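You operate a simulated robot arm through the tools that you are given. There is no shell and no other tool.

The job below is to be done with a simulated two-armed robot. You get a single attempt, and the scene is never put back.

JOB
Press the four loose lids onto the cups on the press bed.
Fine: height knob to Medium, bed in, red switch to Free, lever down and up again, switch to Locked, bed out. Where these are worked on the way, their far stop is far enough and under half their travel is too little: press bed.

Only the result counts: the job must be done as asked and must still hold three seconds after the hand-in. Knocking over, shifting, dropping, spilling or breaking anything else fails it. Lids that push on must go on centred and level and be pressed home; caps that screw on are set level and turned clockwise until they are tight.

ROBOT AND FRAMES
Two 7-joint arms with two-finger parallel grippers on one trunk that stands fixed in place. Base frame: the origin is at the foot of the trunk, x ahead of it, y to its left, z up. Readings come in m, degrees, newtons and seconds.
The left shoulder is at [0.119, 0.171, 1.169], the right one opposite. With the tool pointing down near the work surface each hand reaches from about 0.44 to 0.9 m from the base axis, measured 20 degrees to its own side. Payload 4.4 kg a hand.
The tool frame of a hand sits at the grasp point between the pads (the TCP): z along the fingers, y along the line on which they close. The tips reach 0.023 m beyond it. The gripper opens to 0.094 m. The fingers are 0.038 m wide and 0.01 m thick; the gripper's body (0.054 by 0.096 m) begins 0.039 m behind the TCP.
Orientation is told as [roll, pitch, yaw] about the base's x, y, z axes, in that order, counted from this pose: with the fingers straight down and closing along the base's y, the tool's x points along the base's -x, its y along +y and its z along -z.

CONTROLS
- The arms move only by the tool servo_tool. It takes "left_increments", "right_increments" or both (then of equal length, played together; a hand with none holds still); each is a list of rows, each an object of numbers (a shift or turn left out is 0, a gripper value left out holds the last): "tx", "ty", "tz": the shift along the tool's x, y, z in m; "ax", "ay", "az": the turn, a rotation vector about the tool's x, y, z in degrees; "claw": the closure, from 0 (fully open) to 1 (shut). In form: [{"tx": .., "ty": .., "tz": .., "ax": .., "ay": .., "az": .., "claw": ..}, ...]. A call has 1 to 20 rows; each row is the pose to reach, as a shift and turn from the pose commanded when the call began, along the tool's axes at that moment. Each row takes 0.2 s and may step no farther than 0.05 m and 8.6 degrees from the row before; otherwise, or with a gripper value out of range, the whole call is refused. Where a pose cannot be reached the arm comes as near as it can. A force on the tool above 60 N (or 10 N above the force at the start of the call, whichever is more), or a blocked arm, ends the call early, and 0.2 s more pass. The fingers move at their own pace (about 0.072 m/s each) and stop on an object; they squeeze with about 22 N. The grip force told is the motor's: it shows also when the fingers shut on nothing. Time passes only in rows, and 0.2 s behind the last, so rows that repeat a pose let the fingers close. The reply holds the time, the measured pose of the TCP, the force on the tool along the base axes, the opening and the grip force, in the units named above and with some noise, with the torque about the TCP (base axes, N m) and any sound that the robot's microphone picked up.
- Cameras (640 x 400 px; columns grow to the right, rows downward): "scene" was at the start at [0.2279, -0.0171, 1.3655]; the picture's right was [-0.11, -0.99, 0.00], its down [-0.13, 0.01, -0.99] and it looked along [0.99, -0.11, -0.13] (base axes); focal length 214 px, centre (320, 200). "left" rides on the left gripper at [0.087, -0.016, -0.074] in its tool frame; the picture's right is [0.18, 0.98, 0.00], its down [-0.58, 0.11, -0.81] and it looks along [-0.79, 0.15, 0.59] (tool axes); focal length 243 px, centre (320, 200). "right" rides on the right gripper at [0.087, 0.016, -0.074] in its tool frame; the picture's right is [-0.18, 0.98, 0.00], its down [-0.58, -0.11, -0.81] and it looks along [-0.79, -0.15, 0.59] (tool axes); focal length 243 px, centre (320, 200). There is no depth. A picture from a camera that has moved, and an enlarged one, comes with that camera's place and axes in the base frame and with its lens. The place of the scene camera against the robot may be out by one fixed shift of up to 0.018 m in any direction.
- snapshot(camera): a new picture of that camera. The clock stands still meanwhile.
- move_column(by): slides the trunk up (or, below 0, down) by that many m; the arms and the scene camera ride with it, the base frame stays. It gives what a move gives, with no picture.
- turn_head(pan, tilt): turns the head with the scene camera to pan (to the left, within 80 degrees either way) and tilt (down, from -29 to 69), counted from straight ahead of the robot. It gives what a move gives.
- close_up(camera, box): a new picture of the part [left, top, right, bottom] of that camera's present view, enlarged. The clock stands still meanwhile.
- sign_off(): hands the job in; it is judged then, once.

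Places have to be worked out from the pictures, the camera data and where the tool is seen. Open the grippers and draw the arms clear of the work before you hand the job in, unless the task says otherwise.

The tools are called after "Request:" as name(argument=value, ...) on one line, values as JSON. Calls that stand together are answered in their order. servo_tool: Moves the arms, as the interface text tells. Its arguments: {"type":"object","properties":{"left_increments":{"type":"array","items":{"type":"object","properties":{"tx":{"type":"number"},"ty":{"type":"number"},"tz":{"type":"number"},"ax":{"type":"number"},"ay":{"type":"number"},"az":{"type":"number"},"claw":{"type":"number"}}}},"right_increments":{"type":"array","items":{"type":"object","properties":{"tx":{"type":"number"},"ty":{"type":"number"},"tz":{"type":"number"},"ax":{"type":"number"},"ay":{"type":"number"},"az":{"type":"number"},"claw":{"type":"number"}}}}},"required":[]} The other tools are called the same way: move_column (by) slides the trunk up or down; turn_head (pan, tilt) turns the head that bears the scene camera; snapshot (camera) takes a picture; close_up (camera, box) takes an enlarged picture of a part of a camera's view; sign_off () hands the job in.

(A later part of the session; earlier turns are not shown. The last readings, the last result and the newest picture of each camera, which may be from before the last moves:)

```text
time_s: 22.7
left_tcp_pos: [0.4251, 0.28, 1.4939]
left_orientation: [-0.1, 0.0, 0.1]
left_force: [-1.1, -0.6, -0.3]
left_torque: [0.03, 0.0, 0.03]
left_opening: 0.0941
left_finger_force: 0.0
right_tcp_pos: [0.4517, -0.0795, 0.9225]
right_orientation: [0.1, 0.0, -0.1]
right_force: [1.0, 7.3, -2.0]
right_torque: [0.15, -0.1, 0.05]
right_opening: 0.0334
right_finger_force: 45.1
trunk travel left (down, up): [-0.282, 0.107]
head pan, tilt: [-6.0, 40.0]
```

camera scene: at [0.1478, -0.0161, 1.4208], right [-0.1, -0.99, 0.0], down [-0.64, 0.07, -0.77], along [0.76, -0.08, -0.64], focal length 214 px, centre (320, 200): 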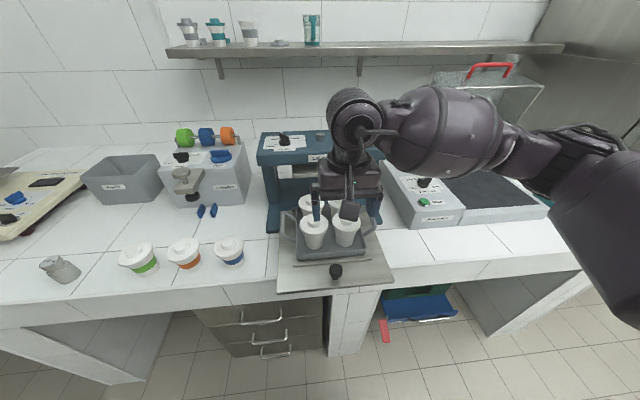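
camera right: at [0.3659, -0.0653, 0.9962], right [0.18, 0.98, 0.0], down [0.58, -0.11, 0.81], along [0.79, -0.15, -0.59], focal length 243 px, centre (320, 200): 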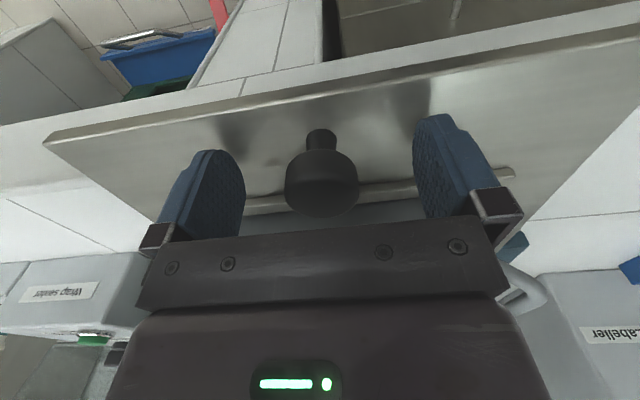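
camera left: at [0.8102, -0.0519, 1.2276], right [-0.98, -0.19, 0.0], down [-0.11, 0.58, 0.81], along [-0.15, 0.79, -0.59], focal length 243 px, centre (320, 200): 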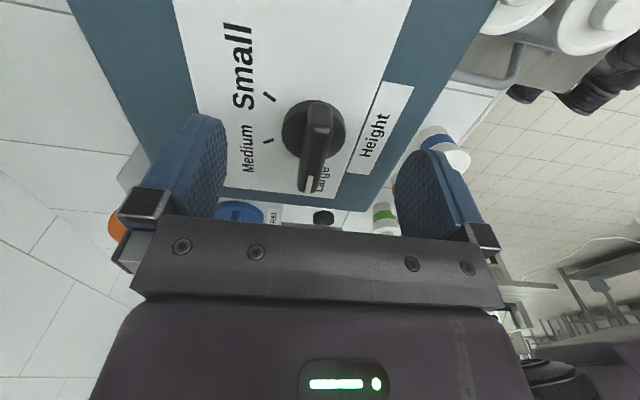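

Gripped (33 mm). Pushing the bed slowly in +x, first 80 mm, watching the force.

Request:
servo_tool(right_increments=[{"tx": -0.003, "claw": 1}, {"tx": -0.008, "claw": 1}, {"tx": -0.015, "claw": 1}, {"tx": -0.023, "claw": 1}, {"tx": -0.031, "claw": 1}, {"tx": -0.039, "claw": 1}, {"tx": -0.047, "claw": 1}, {"tx": -0.055, "claw": 1}, {"tx": -0.063, "claw": 1}, {"tx": -0.07, "claw": 1}, {"tx": -0.076, "claw": 1}, {"tx": -0.08, "claw": 1}, {"tx": -0.08, "claw": 1}])

Request:
snapshot(camera="scene")

```text
time_s: 25.5
left_tcp_pos: [0.4257, 0.2815, 1.4938]
left_orientation: [-0.2, -0.1, 0.1]
left_force: [-0.1, 0.3, -0.2]
left_torque: [-0.01, 0.01, 0.0]
left_opening: 0.0942
left_finger_force: 0.1
right_tcp_pos: [0.5317, -0.0797, 0.9218]
right_orientation: [0.1, 0.0, 0.0]
right_force: [-2.1, 18.8, -4.6]
right_torque: [0.18, 0.75, 0.0]
right_opening: 0.0337
right_finger_force: 45.2
trunk travel left (down, up): [-0.282, 0.107]
head pan, tilt: [-6.0, 40.0]
```

```text
taken
camera scene: at [0.1474, -0.0142, 1.421], right [-0.1, -0.99, 0.0], down [-0.64, 0.07, -0.77], along [0.76, -0.08, -0.64], focal length 214 px, centre (320, 200)
```

scene: 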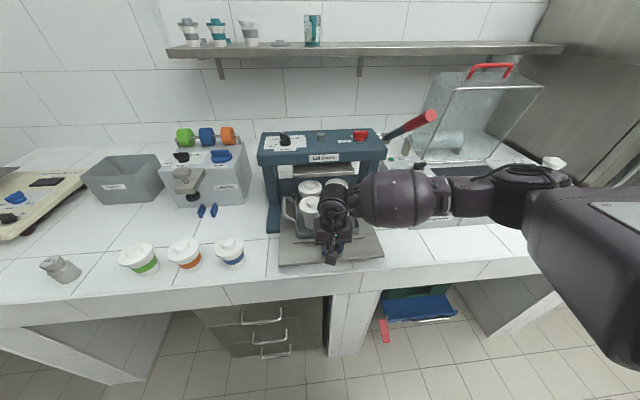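

The bed moves freely. Continuing to push while tilting the hand back 25° (fingers pointing forward-down) so the wrist stays clear of the crossbeam.

Request:
servo_tool(right_increments=[{"tx": -0.002, "ty": 0.001, "ay": -3, "claw": 1}, {"tx": -0.006, "ty": 0.0015, "ay": -6, "claw": 1}, {"tx": -0.012, "ty": 0.0015, "ay": -9, "claw": 1}, {"tx": -0.019, "ty": 0.0015, "ay": -12, "claw": 1}, {"tx": -0.026, "ty": 0.0015, "ay": -15, "claw": 1}, {"tx": -0.033, "ty": 0.0015, "ay": -18, "claw": 1}, {"tx": -0.04, "ty": 0.0015, "ay": -21, "claw": 1}, {"tx": -0.047, "ty": 0.0015, "ay": -24, "claw": 1}, {"tx": -0.054, "ty": 0.0015, "ay": -25, "claw": 1}, {"tx": -0.061, "ty": 0.0015, "ay": -25, "claw": 1}, {"tx": -0.067, "ty": 0.0015, "ay": -25, "claw": 1}, {"tx": -0.071, "ty": 0.0015, "ay": -25, "claw": 1}, {"tx": -0.073, "ty": 0.0015, "ay": -25, "claw": 1}])

Request:
snapshot(camera="scene")

Request:
snapshot(camera="right")

```text
time_s: 28.3
left_tcp_pos: [0.4244, 0.2801, 1.4949]
left_orientation: [0.0, -0.2, 0.2]
left_force: [0.5, -0.3, -1.5]
left_torque: [0.0, -0.02, 0.03]
left_opening: 0.0938
left_finger_force: 0.0
right_tcp_pos: [0.6039, -0.0792, 0.9231]
right_orientation: [0.0, -25.1, 0.0]
right_force: [-2.5, 2.9, -1.8]
right_torque: [0.03, -1.27, 0.11]
right_opening: 0.0334
right_finger_force: 44.8
trunk travel left (down, up): [-0.282, 0.107]
head pan, tilt: [-6.0, 40.0]
```

```text
taken
camera scene: at [0.1467, -0.0159, 1.4211], right [-0.1, -0.99, 0.0], down [-0.64, 0.07, -0.77], along [0.76, -0.08, -0.64], focal length 214 px, centre (320, 200)
```

scene: 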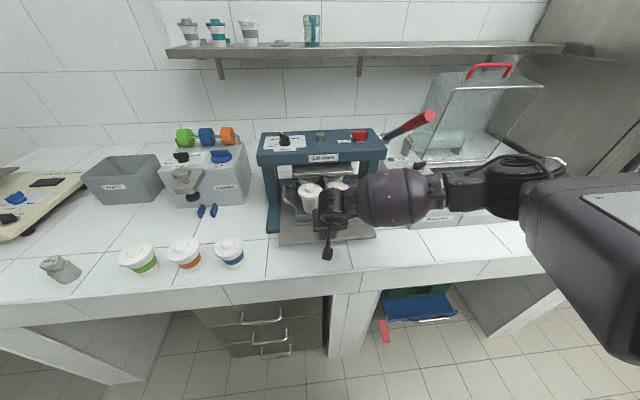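

```text
taken
camera right: at [0.495, -0.0644, 0.9531], right [0.17, 0.98, 0.08], down [0.18, -0.11, 0.98], along [0.97, -0.15, -0.2], focal length 243 px, centre (320, 200)
```

right: 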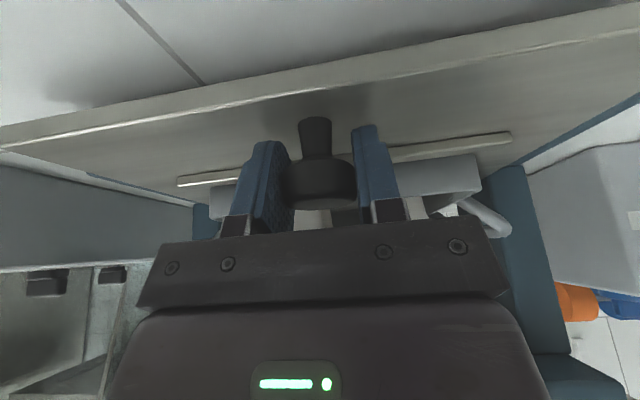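

Still moving freely at x=0.604 with the wrist clear. Continuing straight in +x another 50 mm.

Request:
servo_tool(right_increments=[{"tx": -0.0027, "tz": 0.0013, "claw": 1}, {"tx": -0.0082, "tz": 0.0038, "claw": 1}, {"tx": -0.0145, "tz": 0.0068, "claw": 1}, {"tx": -0.0208, "tz": 0.0097, "claw": 1}, {"tx": -0.0272, "tz": 0.0127, "claw": 1}, {"tx": -0.0335, "tz": 0.0156, "claw": 1}, {"tx": -0.039, "tz": 0.0182, "claw": 1}, {"tx": -0.0435, "tz": 0.0203, "claw": 1}, {"tx": -0.0453, "tz": 0.0211, "claw": 1}])

Request:
snapshot(camera="scene")

```text
time_s: 30.3
left_tcp_pos: [0.4245, 0.2793, 1.4955]
left_orientation: [-0.1, 0.0, 0.1]
left_force: [-0.3, 0.2, 0.6]
left_torque: [0.0, 0.01, 0.02]
left_opening: 0.094
left_finger_force: 0.1
right_tcp_pos: [0.6557, -0.0805, 0.9222]
right_orientation: [0.1, -24.9, 0.1]
right_force: [-2.9, -0.7, -4.1]
right_torque: [0.01, -0.89, 0.15]
right_opening: 0.0333
right_finger_force: 44.9
trunk travel left (down, up): [-0.282, 0.107]
head pan, tilt: [-6.0, 40.0]
```

```text
taken
camera scene: at [0.147, -0.0162, 1.421], right [-0.1, -0.99, 0.0], down [-0.64, 0.07, -0.77], along [0.76, -0.08, -0.64], focal length 214 px, centre (320, 200)
```

scene: 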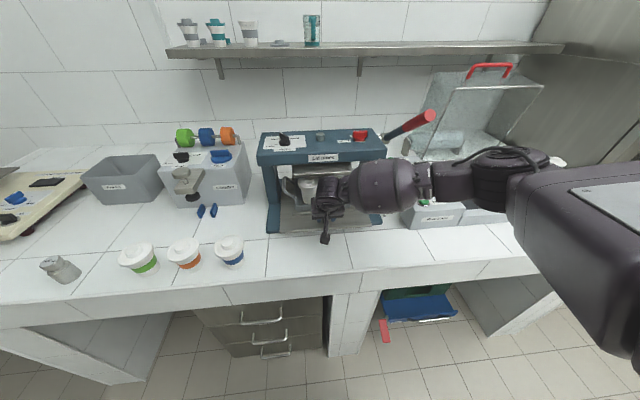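

Still free at x=0.656. Advancing more slowly to find the far stop.

Request:
servo_tool(right_increments=[{"tx": -0.0027, "tz": 0.0013, "claw": 1}, {"tx": -0.0063, "tz": 0.003, "claw": 1}, {"tx": -0.01, "tz": 0.0046, "claw": 1}, {"tx": -0.0136, "tz": 0.0063, "claw": 1}, {"tx": -0.0172, "tz": 0.008, "claw": 1}, {"tx": -0.0208, "tz": 0.0097, "claw": 1}, {"tx": -0.0226, "tz": 0.0106, "claw": 1}])

Request:
close_up(camera="scene", box=[240, 120, 440, 250])

```text
time_s: 31.9
left_tcp_pos: [0.4225, 0.2797, 1.4944]
left_orientation: [-0.1, -0.2, 0.1]
left_force: [0.3, -0.4, 0.0]
left_torque: [0.03, 0.01, -0.02]
left_opening: 0.0941
left_finger_force: 0.1
right_tcp_pos: [0.6777, -0.0802, 0.9226]
right_orientation: [0.1, -25.0, 0.0]
right_force: [-30.6, -4.6, -4.2]
right_torque: [-0.06, 0.22, 0.03]
right_opening: 0.0334
right_finger_force: 45.2
trunk travel left (down, up): [-0.282, 0.107]
head pan, tilt: [-6.0, 40.0]
```

```text
3.08 times, centred on (340, 185) of scene
camera zoom: at [0.1444, -0.0164, 1.4212], right [-0.1, -0.99, 0.0], down [-0.64, 0.07, -0.77], along [0.76, -0.08, -0.64], focal length 660 px, centre (258, 246)
```

zoom: 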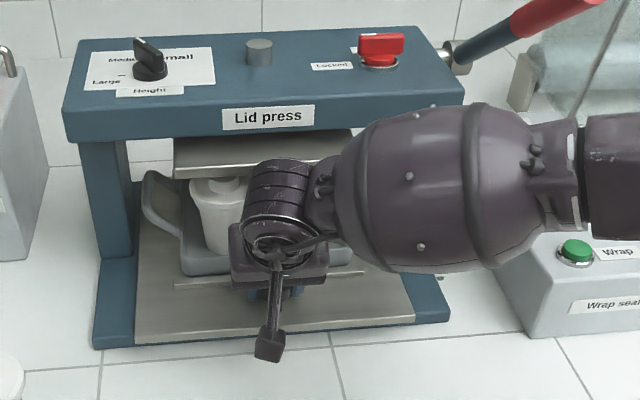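

The bed hit its far stop at x≈0.678 (226 mm of travel, −31 N). Easing off, releasing the knob and backing the hand out along its own axis.

Request:
servo_tool(right_increments=[{"tx": 0.0018, "tz": -0.0008, "claw": 1}, {"tx": 0.0018, "tz": -0.0008, "claw": 0}, {"tx": 0.0018, "tz": -0.0008, "claw": 0}, {"tx": 0.0018, "tz": -0.0008, "claw": 0}, {"tx": 0.0018, "tz": -0.0008, "claw": 0}, {"tx": 0.0018, "tz": -0.03, "claw": 0}, {"tx": 0.0018, "tz": -0.07, "claw": 0}, {"tx": 0.0018, "tz": -0.11, "claw": 0}, {"tx": 0.0018, "tz": -0.15, "claw": 0}, {"tx": 0.0018, "tz": -0.19, "claw": 0}])

Request:
snapshot(camera="scene")

Request:
snapshot(camera="right")

```text
time_s: 34.1
left_tcp_pos: [0.4229, 0.2791, 1.4953]
left_orientation: [-0.1, -0.1, 0.2]
left_force: [-0.2, 0.4, -0.6]
left_torque: [-0.04, 0.01, -0.03]
left_opening: 0.094
left_finger_force: 0.0
right_tcp_pos: [0.5973, -0.0809, 1.0965]
right_orientation: [0.0, -25.2, -0.1]
right_force: [0.4, 0.6, 1.1]
right_torque: [-0.01, -0.01, -0.03]
right_opening: 0.0941
right_finger_force: 0.0
trunk travel left (down, up): [-0.282, 0.107]
head pan, tilt: [-6.0, 40.0]
```

```text
taken
camera scene: at [0.1463, -0.016, 1.4212], right [-0.1, -0.99, 0.0], down [-0.64, 0.07, -0.77], along [0.76, -0.08, -0.64], focal length 214 px, centre (320, 200)
```

scene: 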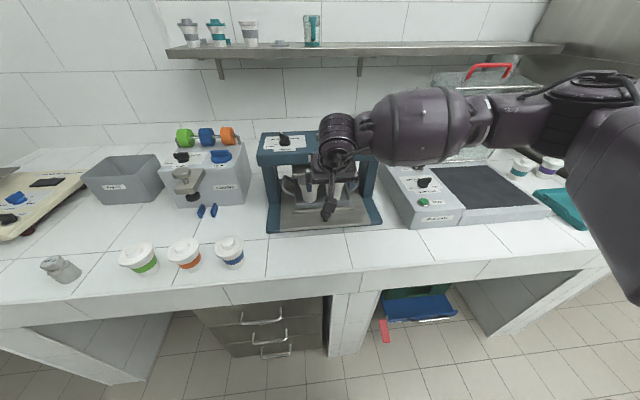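

```text
taken
camera right: at [0.4858, -0.0646, 1.1267], right [0.17, 0.98, 0.08], down [0.18, -0.11, 0.98], along [0.97, -0.15, -0.2], focal length 243 px, centre (320, 200)
```

right: 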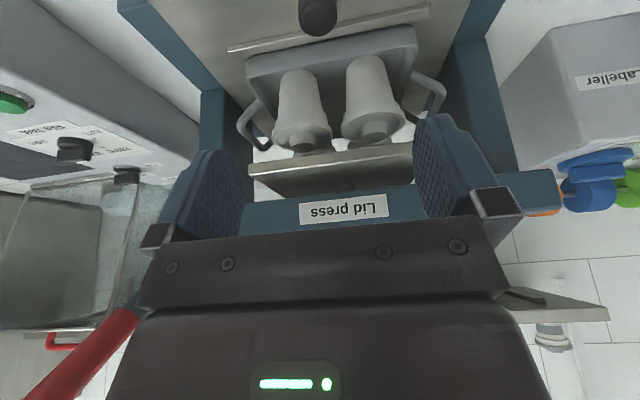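

The bed is in and released. I'll raise the trunk another 0.1 m so the right forearm will pass above the lever tip (near (0.62, −0.30, 1.25)) when reaching the red switch.

Request:
move_column(by=0.1)

Request:
servo_tool(right_increments=[{"tx": 0.01, "tz": -0.015, "ay": 5}, {"tx": 0.02, "tz": -0.04, "ay": 10}, {"tx": 0.025, "tz": -0.07, "ay": 15}, {"tx": 0.025, "tz": -0.1, "ay": 20}, {"tx": 0.025, "tz": -0.13, "ay": 25}, {"tx": 0.025, "tz": -0.16, "ay": 25}, {"tx": 0.025, "tz": -0.16, "ay": 25}])

Request:
snapshot(camera="scene")

Request:
snapshot(camera="right")

```text
time_s: 35.4
left_tcp_pos: [0.4254, 0.2795, 1.5941]
left_orientation: [-0.2, 0.0, 0.1]
left_force: [-0.1, -0.1, 0.3]
left_torque: [0.03, -0.04, 0.0]
left_opening: 0.094
left_finger_force: 0.0
right_tcp_pos: [0.5983, -0.0803, 1.195]
right_orientation: [0.2, -25.0, -0.1]
right_force: [-1.0, 0.2, 0.8]
right_torque: [-0.02, -0.02, -0.02]
right_opening: 0.094
right_finger_force: 0.0
trunk travel left (down, up): [-0.382, 0.007]
head pan, tilt: [-6.0, 40.0]
```

```text
time_s: 37.0
left_tcp_pos: [0.4259, 0.28, 1.5945]
left_orientation: [0.0, 0.0, 0.2]
left_force: [0.3, 0.0, -0.8]
left_torque: [0.0, 0.0, -0.01]
left_opening: 0.0939
left_finger_force: 0.0
right_tcp_pos: [0.5096, -0.0801, 1.3276]
right_orientation: [0.1, -0.1, -0.1]
right_force: [0.3, -0.8, 0.3]
right_torque: [-0.05, 0.04, 0.02]
right_opening: 0.0937
right_finger_force: 0.0
trunk travel left (down, up): [-0.382, 0.007]
head pan, tilt: [-6.0, 40.0]
```

```text
taken
camera scene: at [0.1323, -0.0162, 1.5226], right [-0.1, -0.99, 0.0], down [-0.64, 0.07, -0.77], along [0.76, -0.08, -0.64], focal length 214 px, centre (320, 200)
```

scene: 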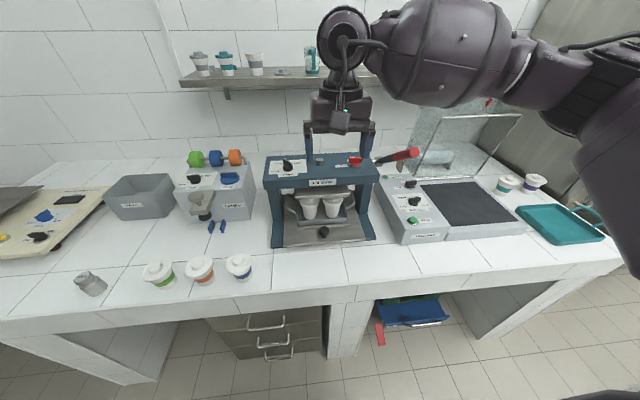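

```text
taken
camera right: at [0.4222, -0.0648, 1.4019], right [0.19, 0.98, 0.0], down [0.58, -0.11, 0.81], along [0.79, -0.15, -0.59], focal length 243 px, centre (320, 200)
```

right: 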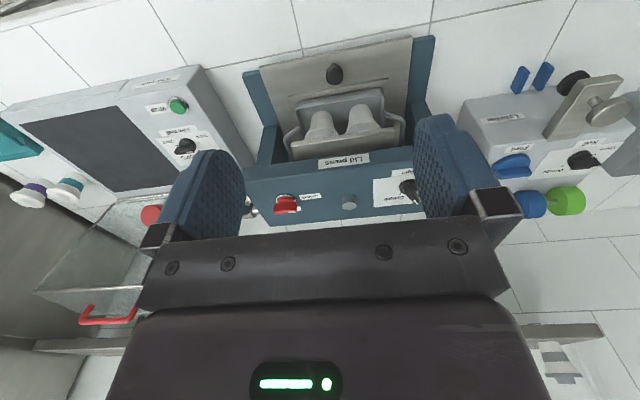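

Clear view now of bed in and lever; zooming to locate the lever and switch.

Request:
close_up(camera="scene", box=[260, 130, 440, 250])

Request:
close_up(camera="right", box=[230, 40, 440, 230])

Request:
close_up(camera="right", box=[240, 170, 336, 230])

```text
3.33 times, centred on (350, 190) of scene
camera zoom: at [0.1323, -0.0162, 1.5226], right [-0.1, -0.99, 0.0], down [-0.64, 0.07, -0.77], along [0.76, -0.08, -0.64], focal length 715 px, centre (220, 233)
```

zoom: 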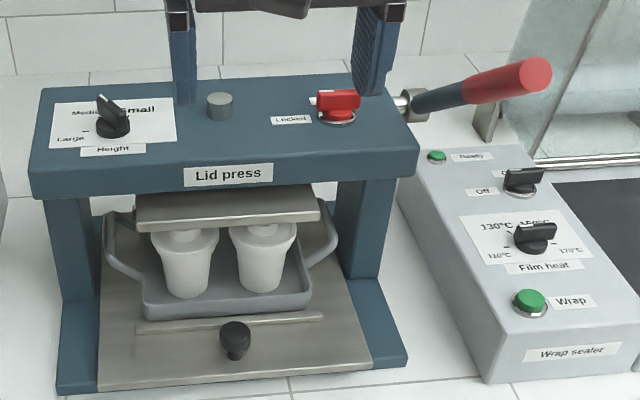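

```text
2.11 times, centred on (335, 135) of right
camera zoom: at [0.4222, -0.0648, 1.4019], right [0.19, 0.98, 0.0], down [0.58, -0.11, 0.81], along [0.79, -0.15, -0.59], focal length 511 px, centre (288, 337)
```

zoom: 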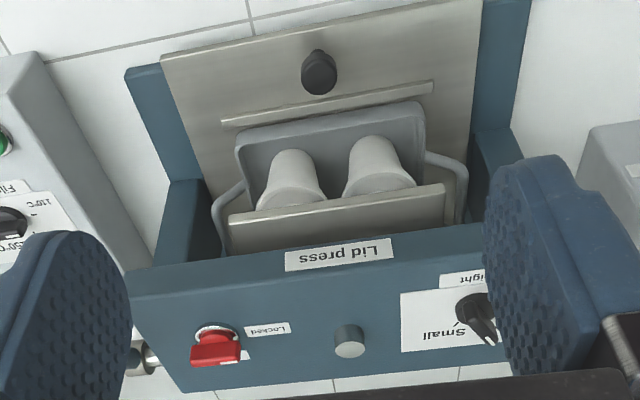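

```text
6.67 times, centred on (288, 200) of right
camera zoom: at [0.4222, -0.0648, 1.4019], right [0.19, 0.98, 0.0], down [0.58, -0.11, 0.81], along [0.79, -0.15, -0.59], focal length 1618 px, centre (533, 200)
```

zoom: 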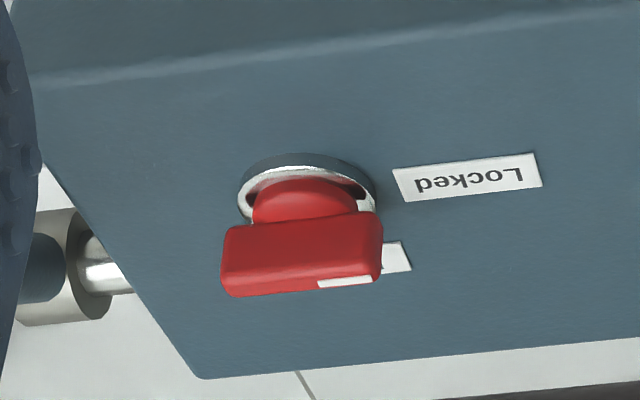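

Switch axis computes to (0.798, −0.2035); Locked label is straight left of it and Free straight behind, so Free is a 90° clockwise turn. Moving the right hand over it while turning to yaw 90°.

Request:
servo_tool(right_increments=[{"tx": -0.01, "ty": -0.009, "tz": -0.015, "az": -7.5}, {"tx": -0.025, "ty": -0.018, "tz": -0.03, "az": -15}, {"tx": -0.045, "ty": -0.027, "tz": -0.04, "az": -22.5}, {"tx": -0.066, "ty": -0.036, "tz": -0.04, "az": -30}, {"tx": -0.088, "ty": -0.045, "tz": -0.04, "az": -37.5}, {"tx": -0.11, "ty": -0.054, "tz": -0.04, "az": -45}, {"tx": -0.132, "ty": -0.063, "tz": -0.04, "az": -52.5}, {"tx": -0.155, "ty": -0.072, "tz": -0.04, "az": -60}, {"tx": -0.178, "ty": -0.081, "tz": -0.04, "az": -67.5}, {"tx": -0.2, "ty": -0.09, "tz": -0.035, "az": -75}, {"tx": -0.222, "ty": -0.099, "tz": -0.03, "az": -82.5}, {"tx": -0.245, "ty": -0.108, "tz": -0.02, "az": -90}, {"tx": -0.268, "ty": -0.117, "tz": 0.0, "az": -90}, {"tx": -0.288, "ty": -0.1235, "tz": 0.02, "az": -90}, {"tx": -0.288, "ty": -0.1235, "tz": 0.02, "az": -90}])

Request:
snapshot(camera="scene")

Request:
snapshot(camera="right")

Request:
snapshot(camera="left")

```text
time_s: 40.2
left_tcp_pos: [0.4255, 0.2769, 1.5941]
left_orientation: [-0.1, -0.1, 0.0]
left_force: [-0.8, -0.5, -0.8]
left_torque: [0.07, -0.01, 0.02]
left_opening: 0.094
left_finger_force: 0.1
right_tcp_pos: [0.4268, -0.0829, 1.3519]
right_orientation: [-0.5, 0.0, 85.9]
right_force: [-0.2, -0.4, 1.0]
right_torque: [0.03, -0.01, 0.0]
right_opening: 0.0941
right_finger_force: 0.1
right hand out of reach, approached as far as the arm can: row 7, 8, 9, 10, 11, 12, 13, 14, 15
trunk travel left (down, up): [-0.382, 0.007]
head pan, tilt: [-6.0, 40.0]
```

```text
taken
camera scene: at [0.1319, -0.0183, 1.5226], right [-0.1, -0.99, 0.0], down [-0.64, 0.07, -0.77], along [0.76, -0.08, -0.64], focal length 214 px, centre (320, 200)
```

scene: 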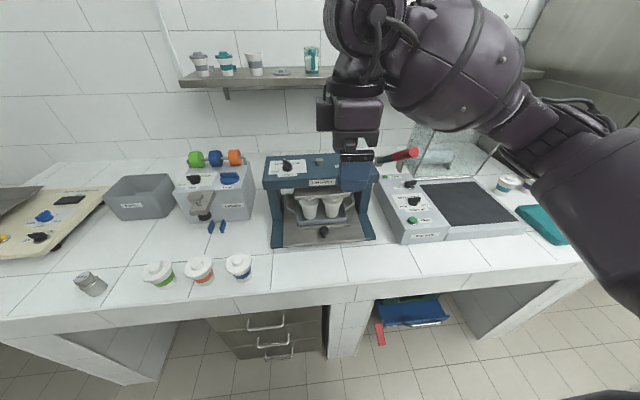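

```text
taken
camera right: at [0.4037, -0.1693, 1.4264], right [-0.97, 0.25, -0.01], down [0.14, 0.57, 0.81], along [0.21, 0.78, -0.59], focal length 243 px, centre (320, 200)
```

right: 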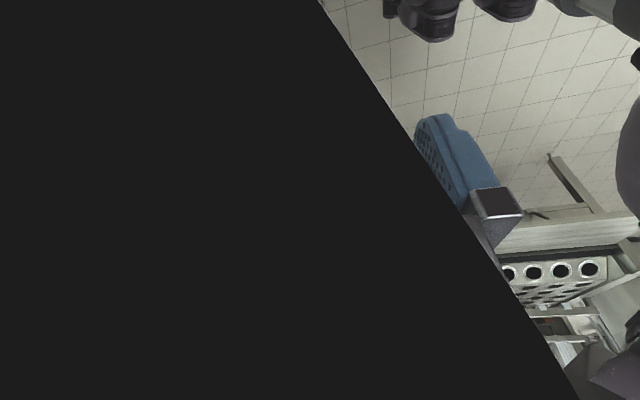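

```text
taken
camera left: at [0.338, 0.2614, 1.6696], right [-0.19, 0.98, 0.0], down [0.58, 0.11, 0.81], along [0.79, 0.15, -0.59], focal length 243 px, centre (320, 200)
```

left: 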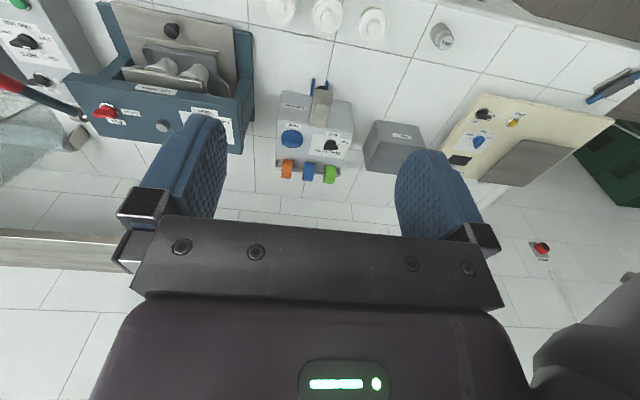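

The right wrist can't take yaw +90° (joint limit), so I need another approach. First a tiny step back in yaw to see which pose the controller counts from.

Request:
servo_tool(right_increments=[{"az": 4}])

```text
time_s: 40.6
left_tcp_pos: [0.4262, 0.2817, 1.5935]
left_orientation: [-0.1, 0.0, 0.1]
left_force: [0.4, -0.4, -0.3]
left_torque: [0.02, 0.03, 0.0]
left_opening: 0.0941
left_finger_force: 0.2
right_tcp_pos: [0.4296, -0.0839, 1.354]
right_orientation: [-0.4, 0.2, 81.9]
right_force: [1.3, 0.5, -0.6]
right_torque: [0.01, 0.0, 0.03]
right_opening: 0.094
right_finger_force: 0.1
trunk travel left (down, up): [-0.382, 0.007]
head pan, tilt: [-6.0, 40.0]
```

The base pose is the reached one. Turning the right hand back to yaw 0 in place.

Request:
servo_tool(right_increments=[{"az": 8.2}, {"az": 16.4}, {"az": 24.6}, {"az": 32.8}, {"az": 41}, {"az": 49.2}, {"az": 57.4}, {"az": 65.6}, {"az": 73.8}, {"az": 82}])

Request:
snapshot(camera="scene")

```text
time_s: 42.8
left_tcp_pos: [0.4247, 0.2787, 1.5952]
left_orientation: [-0.1, 0.0, 0.1]
left_force: [0.5, -0.5, -0.8]
left_torque: [-0.01, 0.01, 0.0]
left_opening: 0.0941
left_finger_force: 0.0
right_tcp_pos: [0.4318, -0.0923, 1.3559]
right_orientation: [-0.1, -0.4, -0.2]
right_force: [-0.5, -0.3, 0.9]
right_torque: [0.02, -0.02, 0.0]
right_opening: 0.0941
right_finger_force: 0.0
trunk travel left (down, up): [-0.382, 0.007]
head pan, tilt: [-6.0, 40.0]
```

```text
taken
camera scene: at [0.1316, -0.016, 1.5226], right [-0.1, -0.99, 0.0], down [-0.64, 0.07, -0.77], along [0.76, -0.08, -0.64], focal length 214 px, centre (320, 200)
```

scene: 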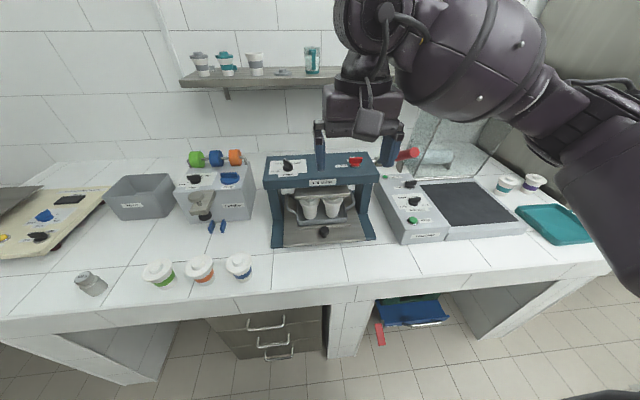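

Moving the right hand at yaw 0 to hover above the switch.

Request:
servo_tool(right_increments=[{"tx": -0.035, "ty": -0.006, "tz": -0.01}, {"tx": -0.075, "ty": -0.015, "tz": -0.015}, {"tx": -0.115, "ty": -0.025, "tz": -0.015}, {"tx": -0.155, "ty": -0.036, "tz": -0.015}, {"tx": -0.195, "ty": -0.048, "tz": -0.01}, {"tx": -0.235, "ty": -0.061, "tz": 0.0}, {"tx": -0.275, "ty": -0.075, "tz": 0.01}, {"tx": -0.315, "ty": -0.09, "tz": 0.03}, {"tx": -0.345, "ty": -0.102, "tz": 0.045}, {"tx": -0.366, "ty": -0.111, "tz": 0.055}, {"tx": -0.366, "ty": -0.111, "tz": 0.055}])

Request:
snapshot(camera="scene")

Request:
snapshot(camera="right")

Request:
snapshot(camera="left")

```text
time_s: 45.2
left_tcp_pos: [0.4251, 0.2773, 1.5944]
left_orientation: [-0.1, 0.0, 0.0]
left_force: [0.0, 0.3, -0.2]
left_torque: [0.02, 0.0, 0.0]
left_opening: 0.094
left_finger_force: 0.1
right_tcp_pos: [0.7922, -0.2073, 1.2983]
right_orientation: [-0.1, -0.5, 0.0]
right_force: [-0.3, -0.2, -0.9]
right_torque: [0.02, 0.06, 0.05]
right_opening: 0.0939
right_finger_force: 0.0
right hand out of reach, approached as far as the arm can: row 10, 11
trunk travel left (down, up): [-0.382, 0.007]
head pan, tilt: [-6.0, 40.0]
```

```text
taken
camera scene: at [0.1317, -0.0178, 1.5226], right [-0.1, -0.99, 0.0], down [-0.64, 0.07, -0.77], along [0.76, -0.08, -0.64], focal length 214 px, centre (320, 200)
```

scene: 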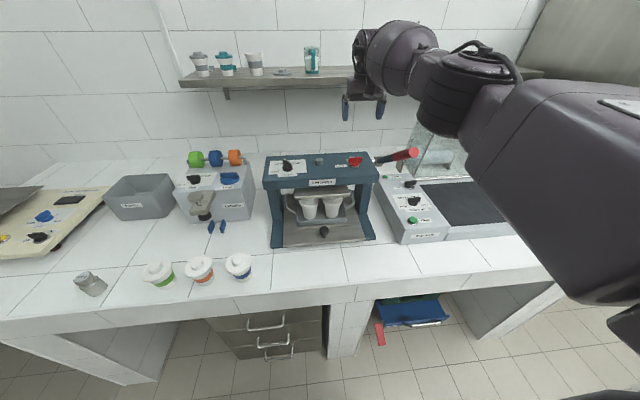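

```text
taken
camera right: at [0.7042, -0.1914, 1.3714], right [0.19, 0.98, 0.0], down [0.57, -0.11, 0.81], along [0.8, -0.15, -0.58], focal length 243 px, centre (320, 200)
```

right: 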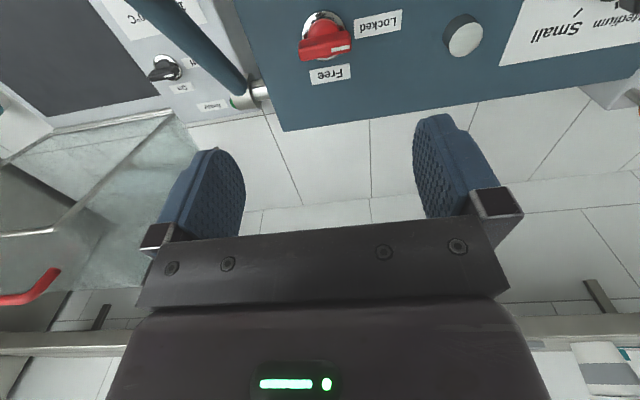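

```text
taken
camera left: at [0.3377, 0.262, 1.6696], right [-0.18, 0.98, 0.0], down [0.58, 0.11, 0.81], along [0.79, 0.15, -0.59], focal length 243 px, centre (320, 200)
```

left: 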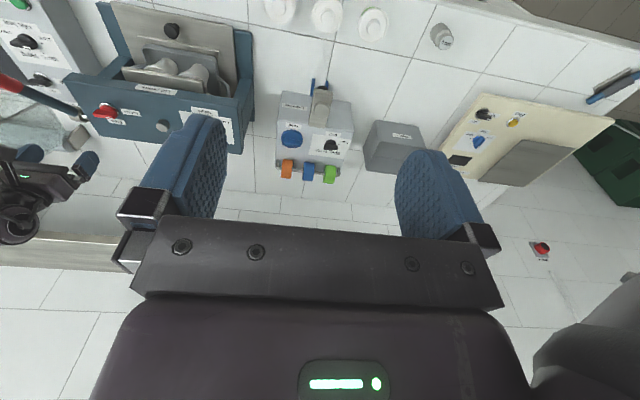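

I can see the switch, its labels and the lever well. Zooming for exact geometry.

Request:
close_up(camera="right", box=[200, 0, 440, 150])

Request:
close_up(camera="left", box=[0, 60, 160, 160])

```text
2.67 times, centred on (320, 75) of right
camera zoom: at [0.7042, -0.1914, 1.3714], right [0.19, 0.98, 0.0], down [0.57, -0.11, 0.81], along [0.8, -0.15, -0.58], focal length 647 px, centre (320, 533)
```

zoom: 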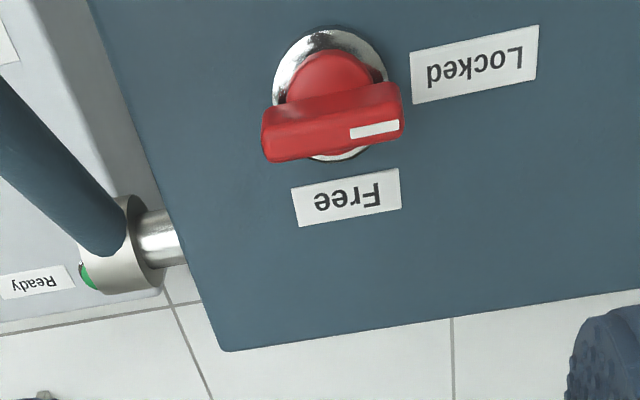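

```text
4.00 times, centred on (80, 110) of left
camera zoom: at [0.3377, 0.262, 1.6696], right [-0.18, 0.98, 0.0], down [0.58, 0.11, 0.81], along [0.79, 0.15, -0.59], focal length 970 px, centre (1280, 560)
```

zoom: 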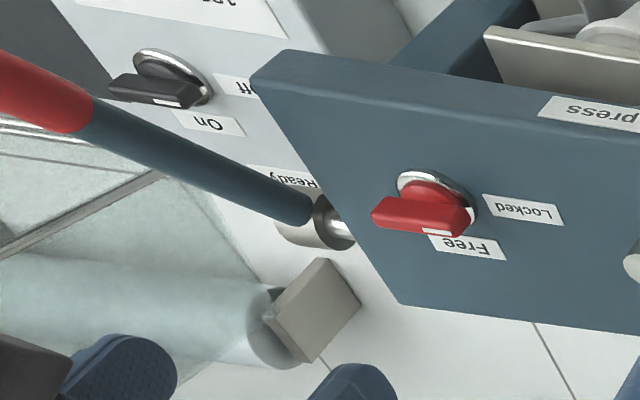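

Switch axis confirmed at (0.798, −0.204), Free at 0°, Locked at 90°, lever hub near (0.847, −0.305, 1.093). The bar can be driven by fingers at an intermediate yaw, so I'll lower a bit and try yaw +45°.

Request:
servo_tool(right_increments=[{"tx": -0.001, "ty": 0.001, "tz": 0.015, "az": -5, "claw": 0.2}, {"tx": -0.003, "ty": 0.002, "tz": 0.03, "az": -11, "claw": 0.2}, {"tx": -0.005, "ty": 0.003, "tz": 0.045, "az": -18, "claw": 0.2}, {"tx": -0.006, "ty": 0.0035, "tz": 0.06, "az": -25, "claw": 0.2}, {"tx": -0.006, "ty": 0.0035, "tz": 0.07, "az": -32, "claw": 0.2}, {"tx": -0.006, "ty": 0.0035, "tz": 0.08, "az": -39, "claw": 0.2}, {"tx": -0.006, "ty": 0.0035, "tz": 0.08, "az": -45, "claw": 0.2}, {"tx": -0.006, "ty": 0.0035, "tz": 0.08, "az": -45, "claw": 0.2}])

Request:
snapshot(camera="scene")

Request:
snapshot(camera="right")

```text
time_s: 47.0
left_tcp_pos: [0.4243, 0.2786, 1.595]
left_orientation: [-0.1, -0.1, 0.1]
left_force: [-0.6, -0.1, -0.2]
left_torque: [-0.01, -0.04, 0.02]
left_opening: 0.0941
left_finger_force: 0.0
right_tcp_pos: [0.7035, -0.2094, 1.1882]
right_orientation: [-0.6, -0.5, 30.6]
right_force: [0.1, 0.7, 0.4]
right_torque: [-0.01, 0.02, 0.0]
right_opening: 0.0752
right_finger_force: 0.0
right hand out of reach, approached as far as the arm can: row 2, 3, 4, 5, 6, 7, 8
trunk travel left (down, up): [-0.382, 0.007]
head pan, tilt: [-6.0, 40.0]
```

```text
taken
camera scene: at [0.131, -0.0166, 1.5227], right [-0.1, -0.99, 0.0], down [-0.64, 0.07, -0.77], along [0.76, -0.08, -0.64], focal length 214 px, centre (320, 200)
```

scene: 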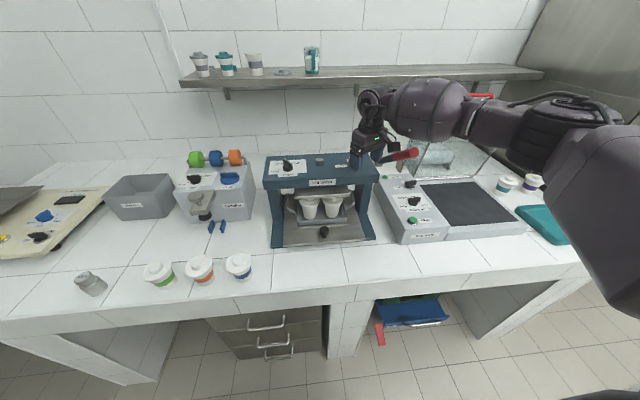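

```text
taken
camera right: at [0.6199, -0.2399, 1.2623], right [-0.34, 0.94, -0.01], down [0.55, 0.21, 0.81], along [0.76, 0.27, -0.58], focal length 243 px, centre (320, 200)
```

right: 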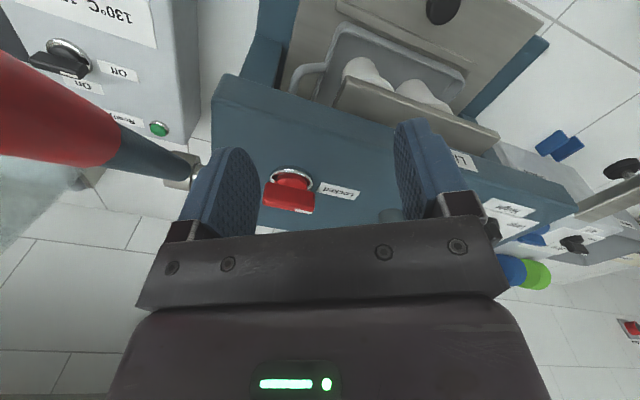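

Positive yaw is limited for this arm out there. I'll raise the hand and swing to negative yaw (the mirror of what the left arm managed) to see what range is available.

Request:
servo_tool(right_increments=[{"tz": -0.02, "az": 4, "claw": 0.2}, {"tz": -0.04, "az": 12, "claw": 0.2}, {"tz": -0.06, "az": 20, "claw": 0.2}, {"tz": -0.07, "az": 28, "claw": 0.2}, {"tz": -0.07, "az": 36, "claw": 0.2}, {"tz": -0.07, "az": 44, "claw": 0.2}, {"tz": -0.07, "az": 52, "claw": 0.2}, {"tz": -0.07, "az": 60, "claw": 0.2}, {"tz": -0.07, "az": 68, "claw": 0.2}, {"tz": -0.07, "az": 76, "claw": 0.2}, {"tz": -0.07, "az": 84, "claw": 0.2}, {"tz": -0.07, "az": 92, "claw": 0.2}, {"tz": -0.07, "az": 100, "claw": 0.2}, {"tz": -0.07, "az": 108, "claw": 0.2}, {"tz": -0.07, "az": 116, "claw": 0.2}, {"tz": -0.07, "az": 120.6, "claw": 0.2}])

Request:
snapshot(camera="scene")

Request:
snapshot(camera="right")

```text
time_s: 50.4
left_tcp_pos: [0.4245, 0.2787, 1.5943]
left_orientation: [-0.1, 0.0, 0.1]
left_force: [0.3, -0.2, -0.5]
left_torque: [0.04, 0.0, 0.03]
left_opening: 0.0939
left_finger_force: 0.0
right_tcp_pos: [0.7041, -0.2105, 1.2574]
right_orientation: [0.6, -0.3, -90.2]
right_force: [-1.1, -0.4, 0.5]
right_torque: [-0.02, 0.02, 0.0]
right_opening: 0.0753
right_finger_force: 0.1
trunk travel left (down, up): [-0.382, 0.007]
head pan, tilt: [-6.0, 40.0]
```

```text
taken
camera scene: at [0.1316, -0.0161, 1.5226], right [-0.1, -0.99, 0.0], down [-0.64, 0.07, -0.77], along [0.76, -0.08, -0.64], focal length 214 px, centre (320, 200)
```

scene: 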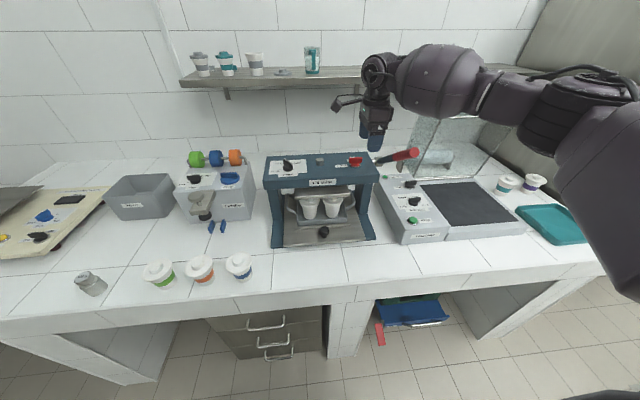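

```text
taken
camera right: at [0.7192, -0.124, 1.3315], right [0.98, -0.19, 0.01], down [-0.12, -0.58, 0.81], along [-0.14, -0.8, -0.59], focal length 243 px, centre (320, 200)
```

right: 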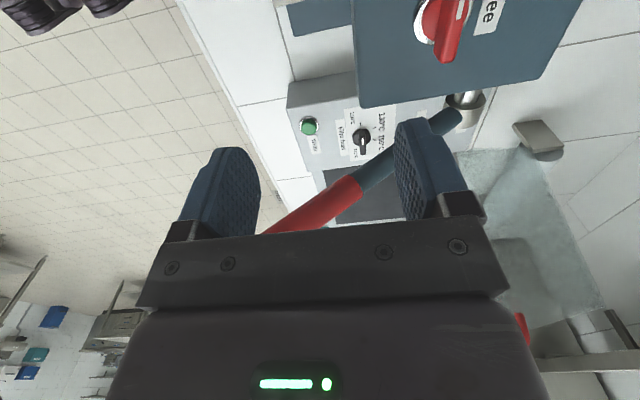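

Yaw −90° works. Moving forward over the switch at that yaw and lowering to z≈1.21.

Request:
servo_tool(right_increments=[{"tx": 0.002, "ty": 0.03, "tz": 0.01, "claw": 0.2}, {"tx": 0.004, "ty": 0.06, "tz": 0.02, "claw": 0.2}, {"tx": 0.006, "ty": 0.085, "tz": 0.035, "claw": 0.2}, {"tx": 0.0065, "ty": 0.094, "tz": 0.045, "claw": 0.2}, {"tx": 0.0065, "ty": 0.094, "tz": 0.045, "claw": 0.2}])

Request:
snapshot(camera="right")

Request:
snapshot(camera="scene")

```text
time_s: 51.6
left_tcp_pos: [0.4242, 0.2795, 1.5953]
left_orientation: [-0.2, 0.0, 0.2]
left_force: [-0.7, 0.7, 0.6]
left_torque: [-0.01, -0.04, 0.01]
left_opening: 0.0942
left_finger_force: 0.0
right_tcp_pos: [0.794, -0.2035, 1.2144]
right_orientation: [0.6, -0.3, -90.1]
right_force: [0.8, -0.4, 0.1]
right_torque: [0.01, 0.02, -0.02]
right_opening: 0.0753
right_finger_force: 0.0
right hand out of reach, approached as far as the arm can: row 4, 5
trunk travel left (down, up): [-0.382, 0.007]
head pan, tilt: [-6.0, 40.0]
```

```text
taken
camera right: at [0.8099, -0.1183, 1.2881], right [0.98, -0.18, 0.01], down [-0.12, -0.58, 0.81], along [-0.14, -0.8, -0.59], focal length 243 px, centre (320, 200)
```

right: 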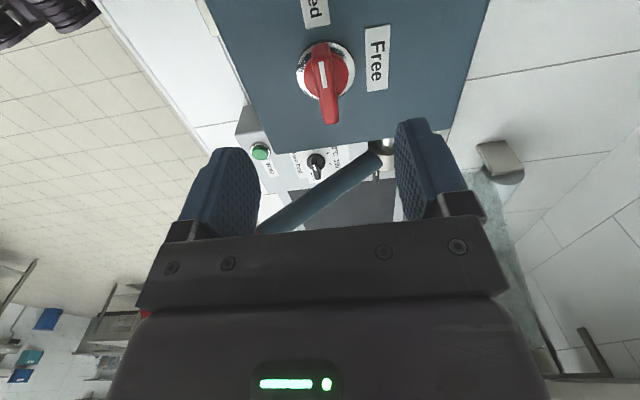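

```text
taken
camera scene: at [0.1317, -0.0161, 1.5226], right [-0.1, -0.99, 0.0], down [-0.64, 0.07, -0.77], along [0.76, -0.08, -0.64], focal length 214 px, centre (320, 200)
```

scene: 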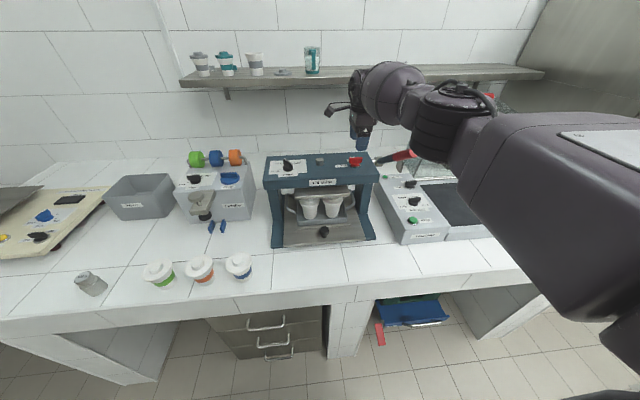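

The raised trunk shifted the shoulders back, so x≈0.794 is the reach limit here. Before descending I want to see the clearance between the right forearm and the lever: panning the head and swinging the left hand camera that way.

Request:
turn_head(pan=-25, tilt=25)

Request:
snapshot(camera="scene")

Request:
servo_tool(left_increments=[{"az": 8, "tz": 0.02}, {"az": 16, "tz": 0.04}, {"az": 24, "tz": 0.06}, {"az": 32, "tz": 0.08}, {"az": 40, "tz": 0.1}, {"az": 40, "tz": 0.12}])

Request:
snapshot(camera="left")

```text
time_s: 52.5
left_tcp_pos: [0.4246, 0.279, 1.5948]
left_orientation: [0.0, 0.0, 0.0]
left_force: [0.3, 0.0, 0.0]
left_torque: [0.01, 0.0, 0.02]
left_opening: 0.0941
left_finger_force: 0.0
right_tcp_pos: [0.7948, -0.2042, 1.2157]
right_orientation: [0.6, -0.4, -90.0]
right_force: [-0.1, 0.2, 0.5]
right_torque: [0.01, 0.02, 0.02]
right_opening: 0.0752
right_finger_force: 0.0
trunk travel left (down, up): [-0.382, 0.007]
head pan, tilt: [-25.0, 25.0]
```

```text
taken
camera scene: at [0.1304, -0.0464, 1.5459], right [-0.42, -0.91, 0.0], down [-0.38, 0.18, -0.91], along [0.82, -0.38, -0.42], focal length 214 px, centre (320, 200)
```

scene: 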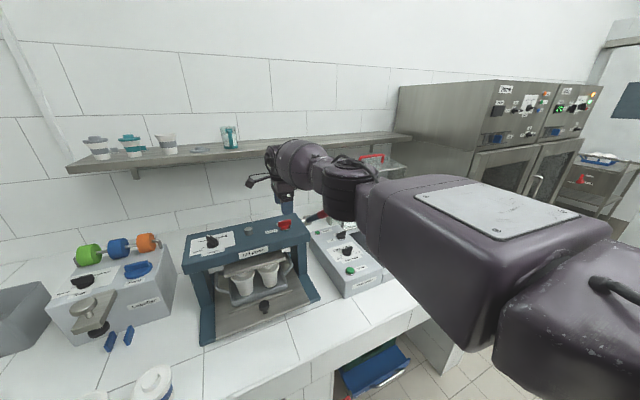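

```text
time_s: 53.9
left_tcp_pos: [0.4244, 0.2795, 1.4733]
left_orientation: [-0.1, -0.1, -40.0]
left_force: [-0.3, 0.1, -0.7]
left_torque: [-0.01, 0.02, 0.0]
left_opening: 0.0938
left_finger_force: 0.1
right_tcp_pos: [0.7955, -0.205, 1.2151]
right_orientation: [0.5, -0.2, -90.0]
right_force: [0.2, 0.2, 0.0]
right_torque: [-0.02, -0.03, 0.0]
right_opening: 0.0752
right_finger_force: 0.1
trunk travel left (down, up): [-0.382, 0.007]
head pan, tilt: [-25.0, 25.0]
```

```text
taken
camera left: at [0.3474, 0.3234, 1.5485], right [0.49, 0.87, 0.0], down [0.51, -0.29, 0.81], along [0.7, -0.4, -0.59], focal length 243 px, centre (320, 200)
```

left: 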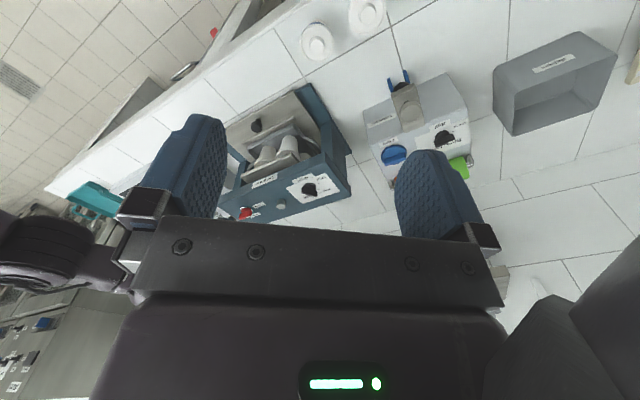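

The elbow sits close above the lever tip, so I won't descend with the right arm here. I'll park the right arm, lower the trunk (better forward reach), and instead push the switch round with the left hand's closed fingers, tilted to reach across.

Request:
servo_tool(right_increments=[{"ty": -0.015, "tz": -0.03}, {"ty": -0.04, "tz": -0.06}, {"ty": -0.075, "tz": -0.09, "az": -8}, {"ty": -0.11, "tz": -0.12, "az": -16}, {"ty": -0.145, "tz": -0.145, "az": -24}, {"ty": -0.185, "tz": -0.165, "az": -32}, {"ty": -0.225, "tx": -0.01, "tz": -0.185, "az": -40}, {"ty": -0.265, "tx": -0.02, "tz": -0.205, "az": -48}, {"ty": -0.3, "tx": -0.035, "tz": -0.225, "az": -56}, {"ty": -0.335, "tx": -0.05, "tz": -0.245, "az": -64}, {"ty": -0.37, "tx": -0.065, "tz": -0.265, "az": -72}, {"ty": -0.4, "tx": -0.08, "tz": -0.28, "az": -80}, {"ty": -0.41, "tx": -0.09, "tz": -0.285, "az": -88}, {"ty": -0.41, "tx": -0.09, "tz": -0.285, "az": -90}])

Request:
turn_head(pan=-6, tilt=40)

Request:
snapshot(camera="scene")

```text
time_s: 56.9
left_tcp_pos: [0.4235, 0.2794, 1.4737]
left_orientation: [0.0, -0.1, -39.9]
left_force: [0.1, 0.8, 0.3]
left_torque: [0.02, -0.01, -0.01]
left_opening: 0.0941
left_finger_force: 0.1
right_tcp_pos: [0.3825, -0.2915, 1.4967]
right_orientation: [-0.3, -0.6, 0.1]
right_force: [-0.4, 0.8, -0.5]
right_torque: [0.0, 0.02, -0.02]
right_opening: 0.0752
right_finger_force: 0.0
trunk travel left (down, up): [-0.382, 0.007]
head pan, tilt: [-25.0, 25.0]
```

```text
time_s: 57.7
left_tcp_pos: [0.4251, 0.279, 1.4743]
left_orientation: [0.1, -0.2, -39.9]
left_force: [0.0, 0.5, -0.5]
left_torque: [-0.03, 0.01, 0.0]
left_opening: 0.0939
left_finger_force: 0.1
right_tcp_pos: [0.383, -0.2914, 1.4965]
right_orientation: [-0.4, -0.5, 0.1]
right_force: [0.7, 0.3, 1.1]
right_torque: [0.02, 0.03, 0.0]
right_opening: 0.0753
right_finger_force: 0.0
trunk travel left (down, up): [-0.382, 0.007]
head pan, tilt: [-6.0, 40.0]
```

```text
taken
camera scene: at [0.1316, -0.0162, 1.5227], right [-0.11, -0.99, 0.0], down [-0.64, 0.07, -0.77], along [0.76, -0.08, -0.64], focal length 214 px, centre (320, 200)
```

scene: 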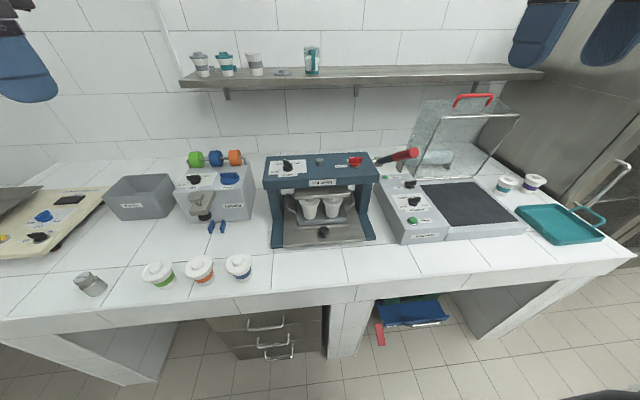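

Both hands are clear. Lowering the trunk 0.2 m back to its starting height.

Request:
move_column(by=-0.2)

Request:
servo_tool(left_increments=[{"az": -8, "tz": -0.02, "claw": 1}, {"az": -16, "tz": -0.04, "claw": 1}, {"az": -24, "tz": -0.06, "claw": 1}, {"az": -32, "tz": -0.08, "claw": 1}, {"az": -40, "tz": -0.1, "claw": 1}])

Request:
snapshot(camera="scene")

Request:
snapshot(camera="left")

```text
time_s: 59.9
left_tcp_pos: [0.4234, 0.2798, 1.2752]
left_orientation: [0.1, -0.2, -39.9]
left_force: [-1.2, 1.7, 0.3]
left_torque: [0.02, -0.01, -0.02]
left_opening: 0.094
left_finger_force: 0.1
right_tcp_pos: [0.3799, -0.2928, 1.2957]
right_orientation: [-0.3, -0.7, 0.0]
right_force: [-0.6, 0.3, -0.4]
right_torque: [-0.03, 0.01, -0.02]
right_opening: 0.0753
right_finger_force: 0.0
trunk travel left (down, up): [-0.182, 0.207]
head pan, tilt: [-6.0, 40.0]
```

```text
time_s: 61.0
left_tcp_pos: [0.424, 0.2781, 1.3753]
left_orientation: [-0.1, -0.1, 0.2]
left_force: [-0.8, -0.2, 0.3]
left_torque: [0.01, -0.02, 0.01]
left_opening: 0.0001
left_finger_force: 22.2
right_tcp_pos: [0.3811, -0.2931, 1.2962]
right_orientation: [-0.3, -0.6, -0.1]
right_force: [0.4, 0.1, -0.2]
right_torque: [-0.02, 0.0, -0.01]
right_opening: 0.0751
right_finger_force: 0.0
trunk travel left (down, up): [-0.182, 0.207]
head pan, tilt: [-6.0, 40.0]
```

```text
taken
camera scene: at [0.2198, -0.0165, 1.3137], right [-0.1, -0.99, 0.0], down [-0.64, 0.07, -0.77], along [0.76, -0.08, -0.64], focal length 214 px, centre (320, 200)
```

scene: 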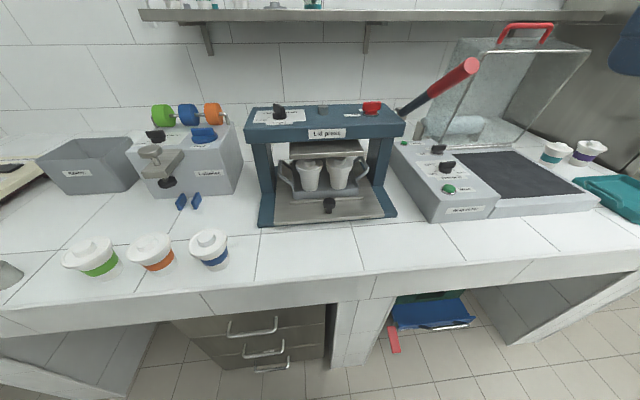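

```text
taken
camera left: at [0.3377, 0.2635, 1.4495], right [-0.19, 0.98, 0.0], down [0.58, 0.11, 0.81], along [0.79, 0.15, -0.59], focal length 243 px, centre (320, 200)
```

left: 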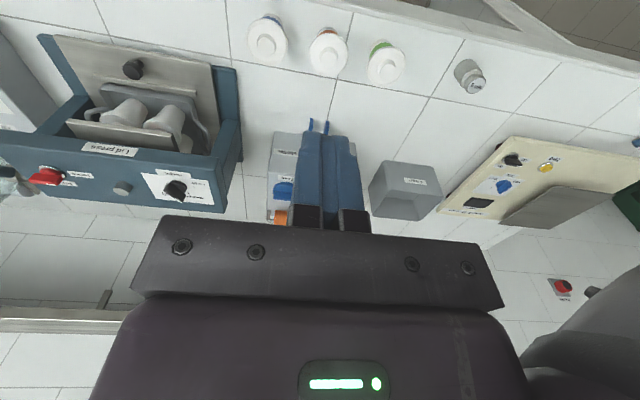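

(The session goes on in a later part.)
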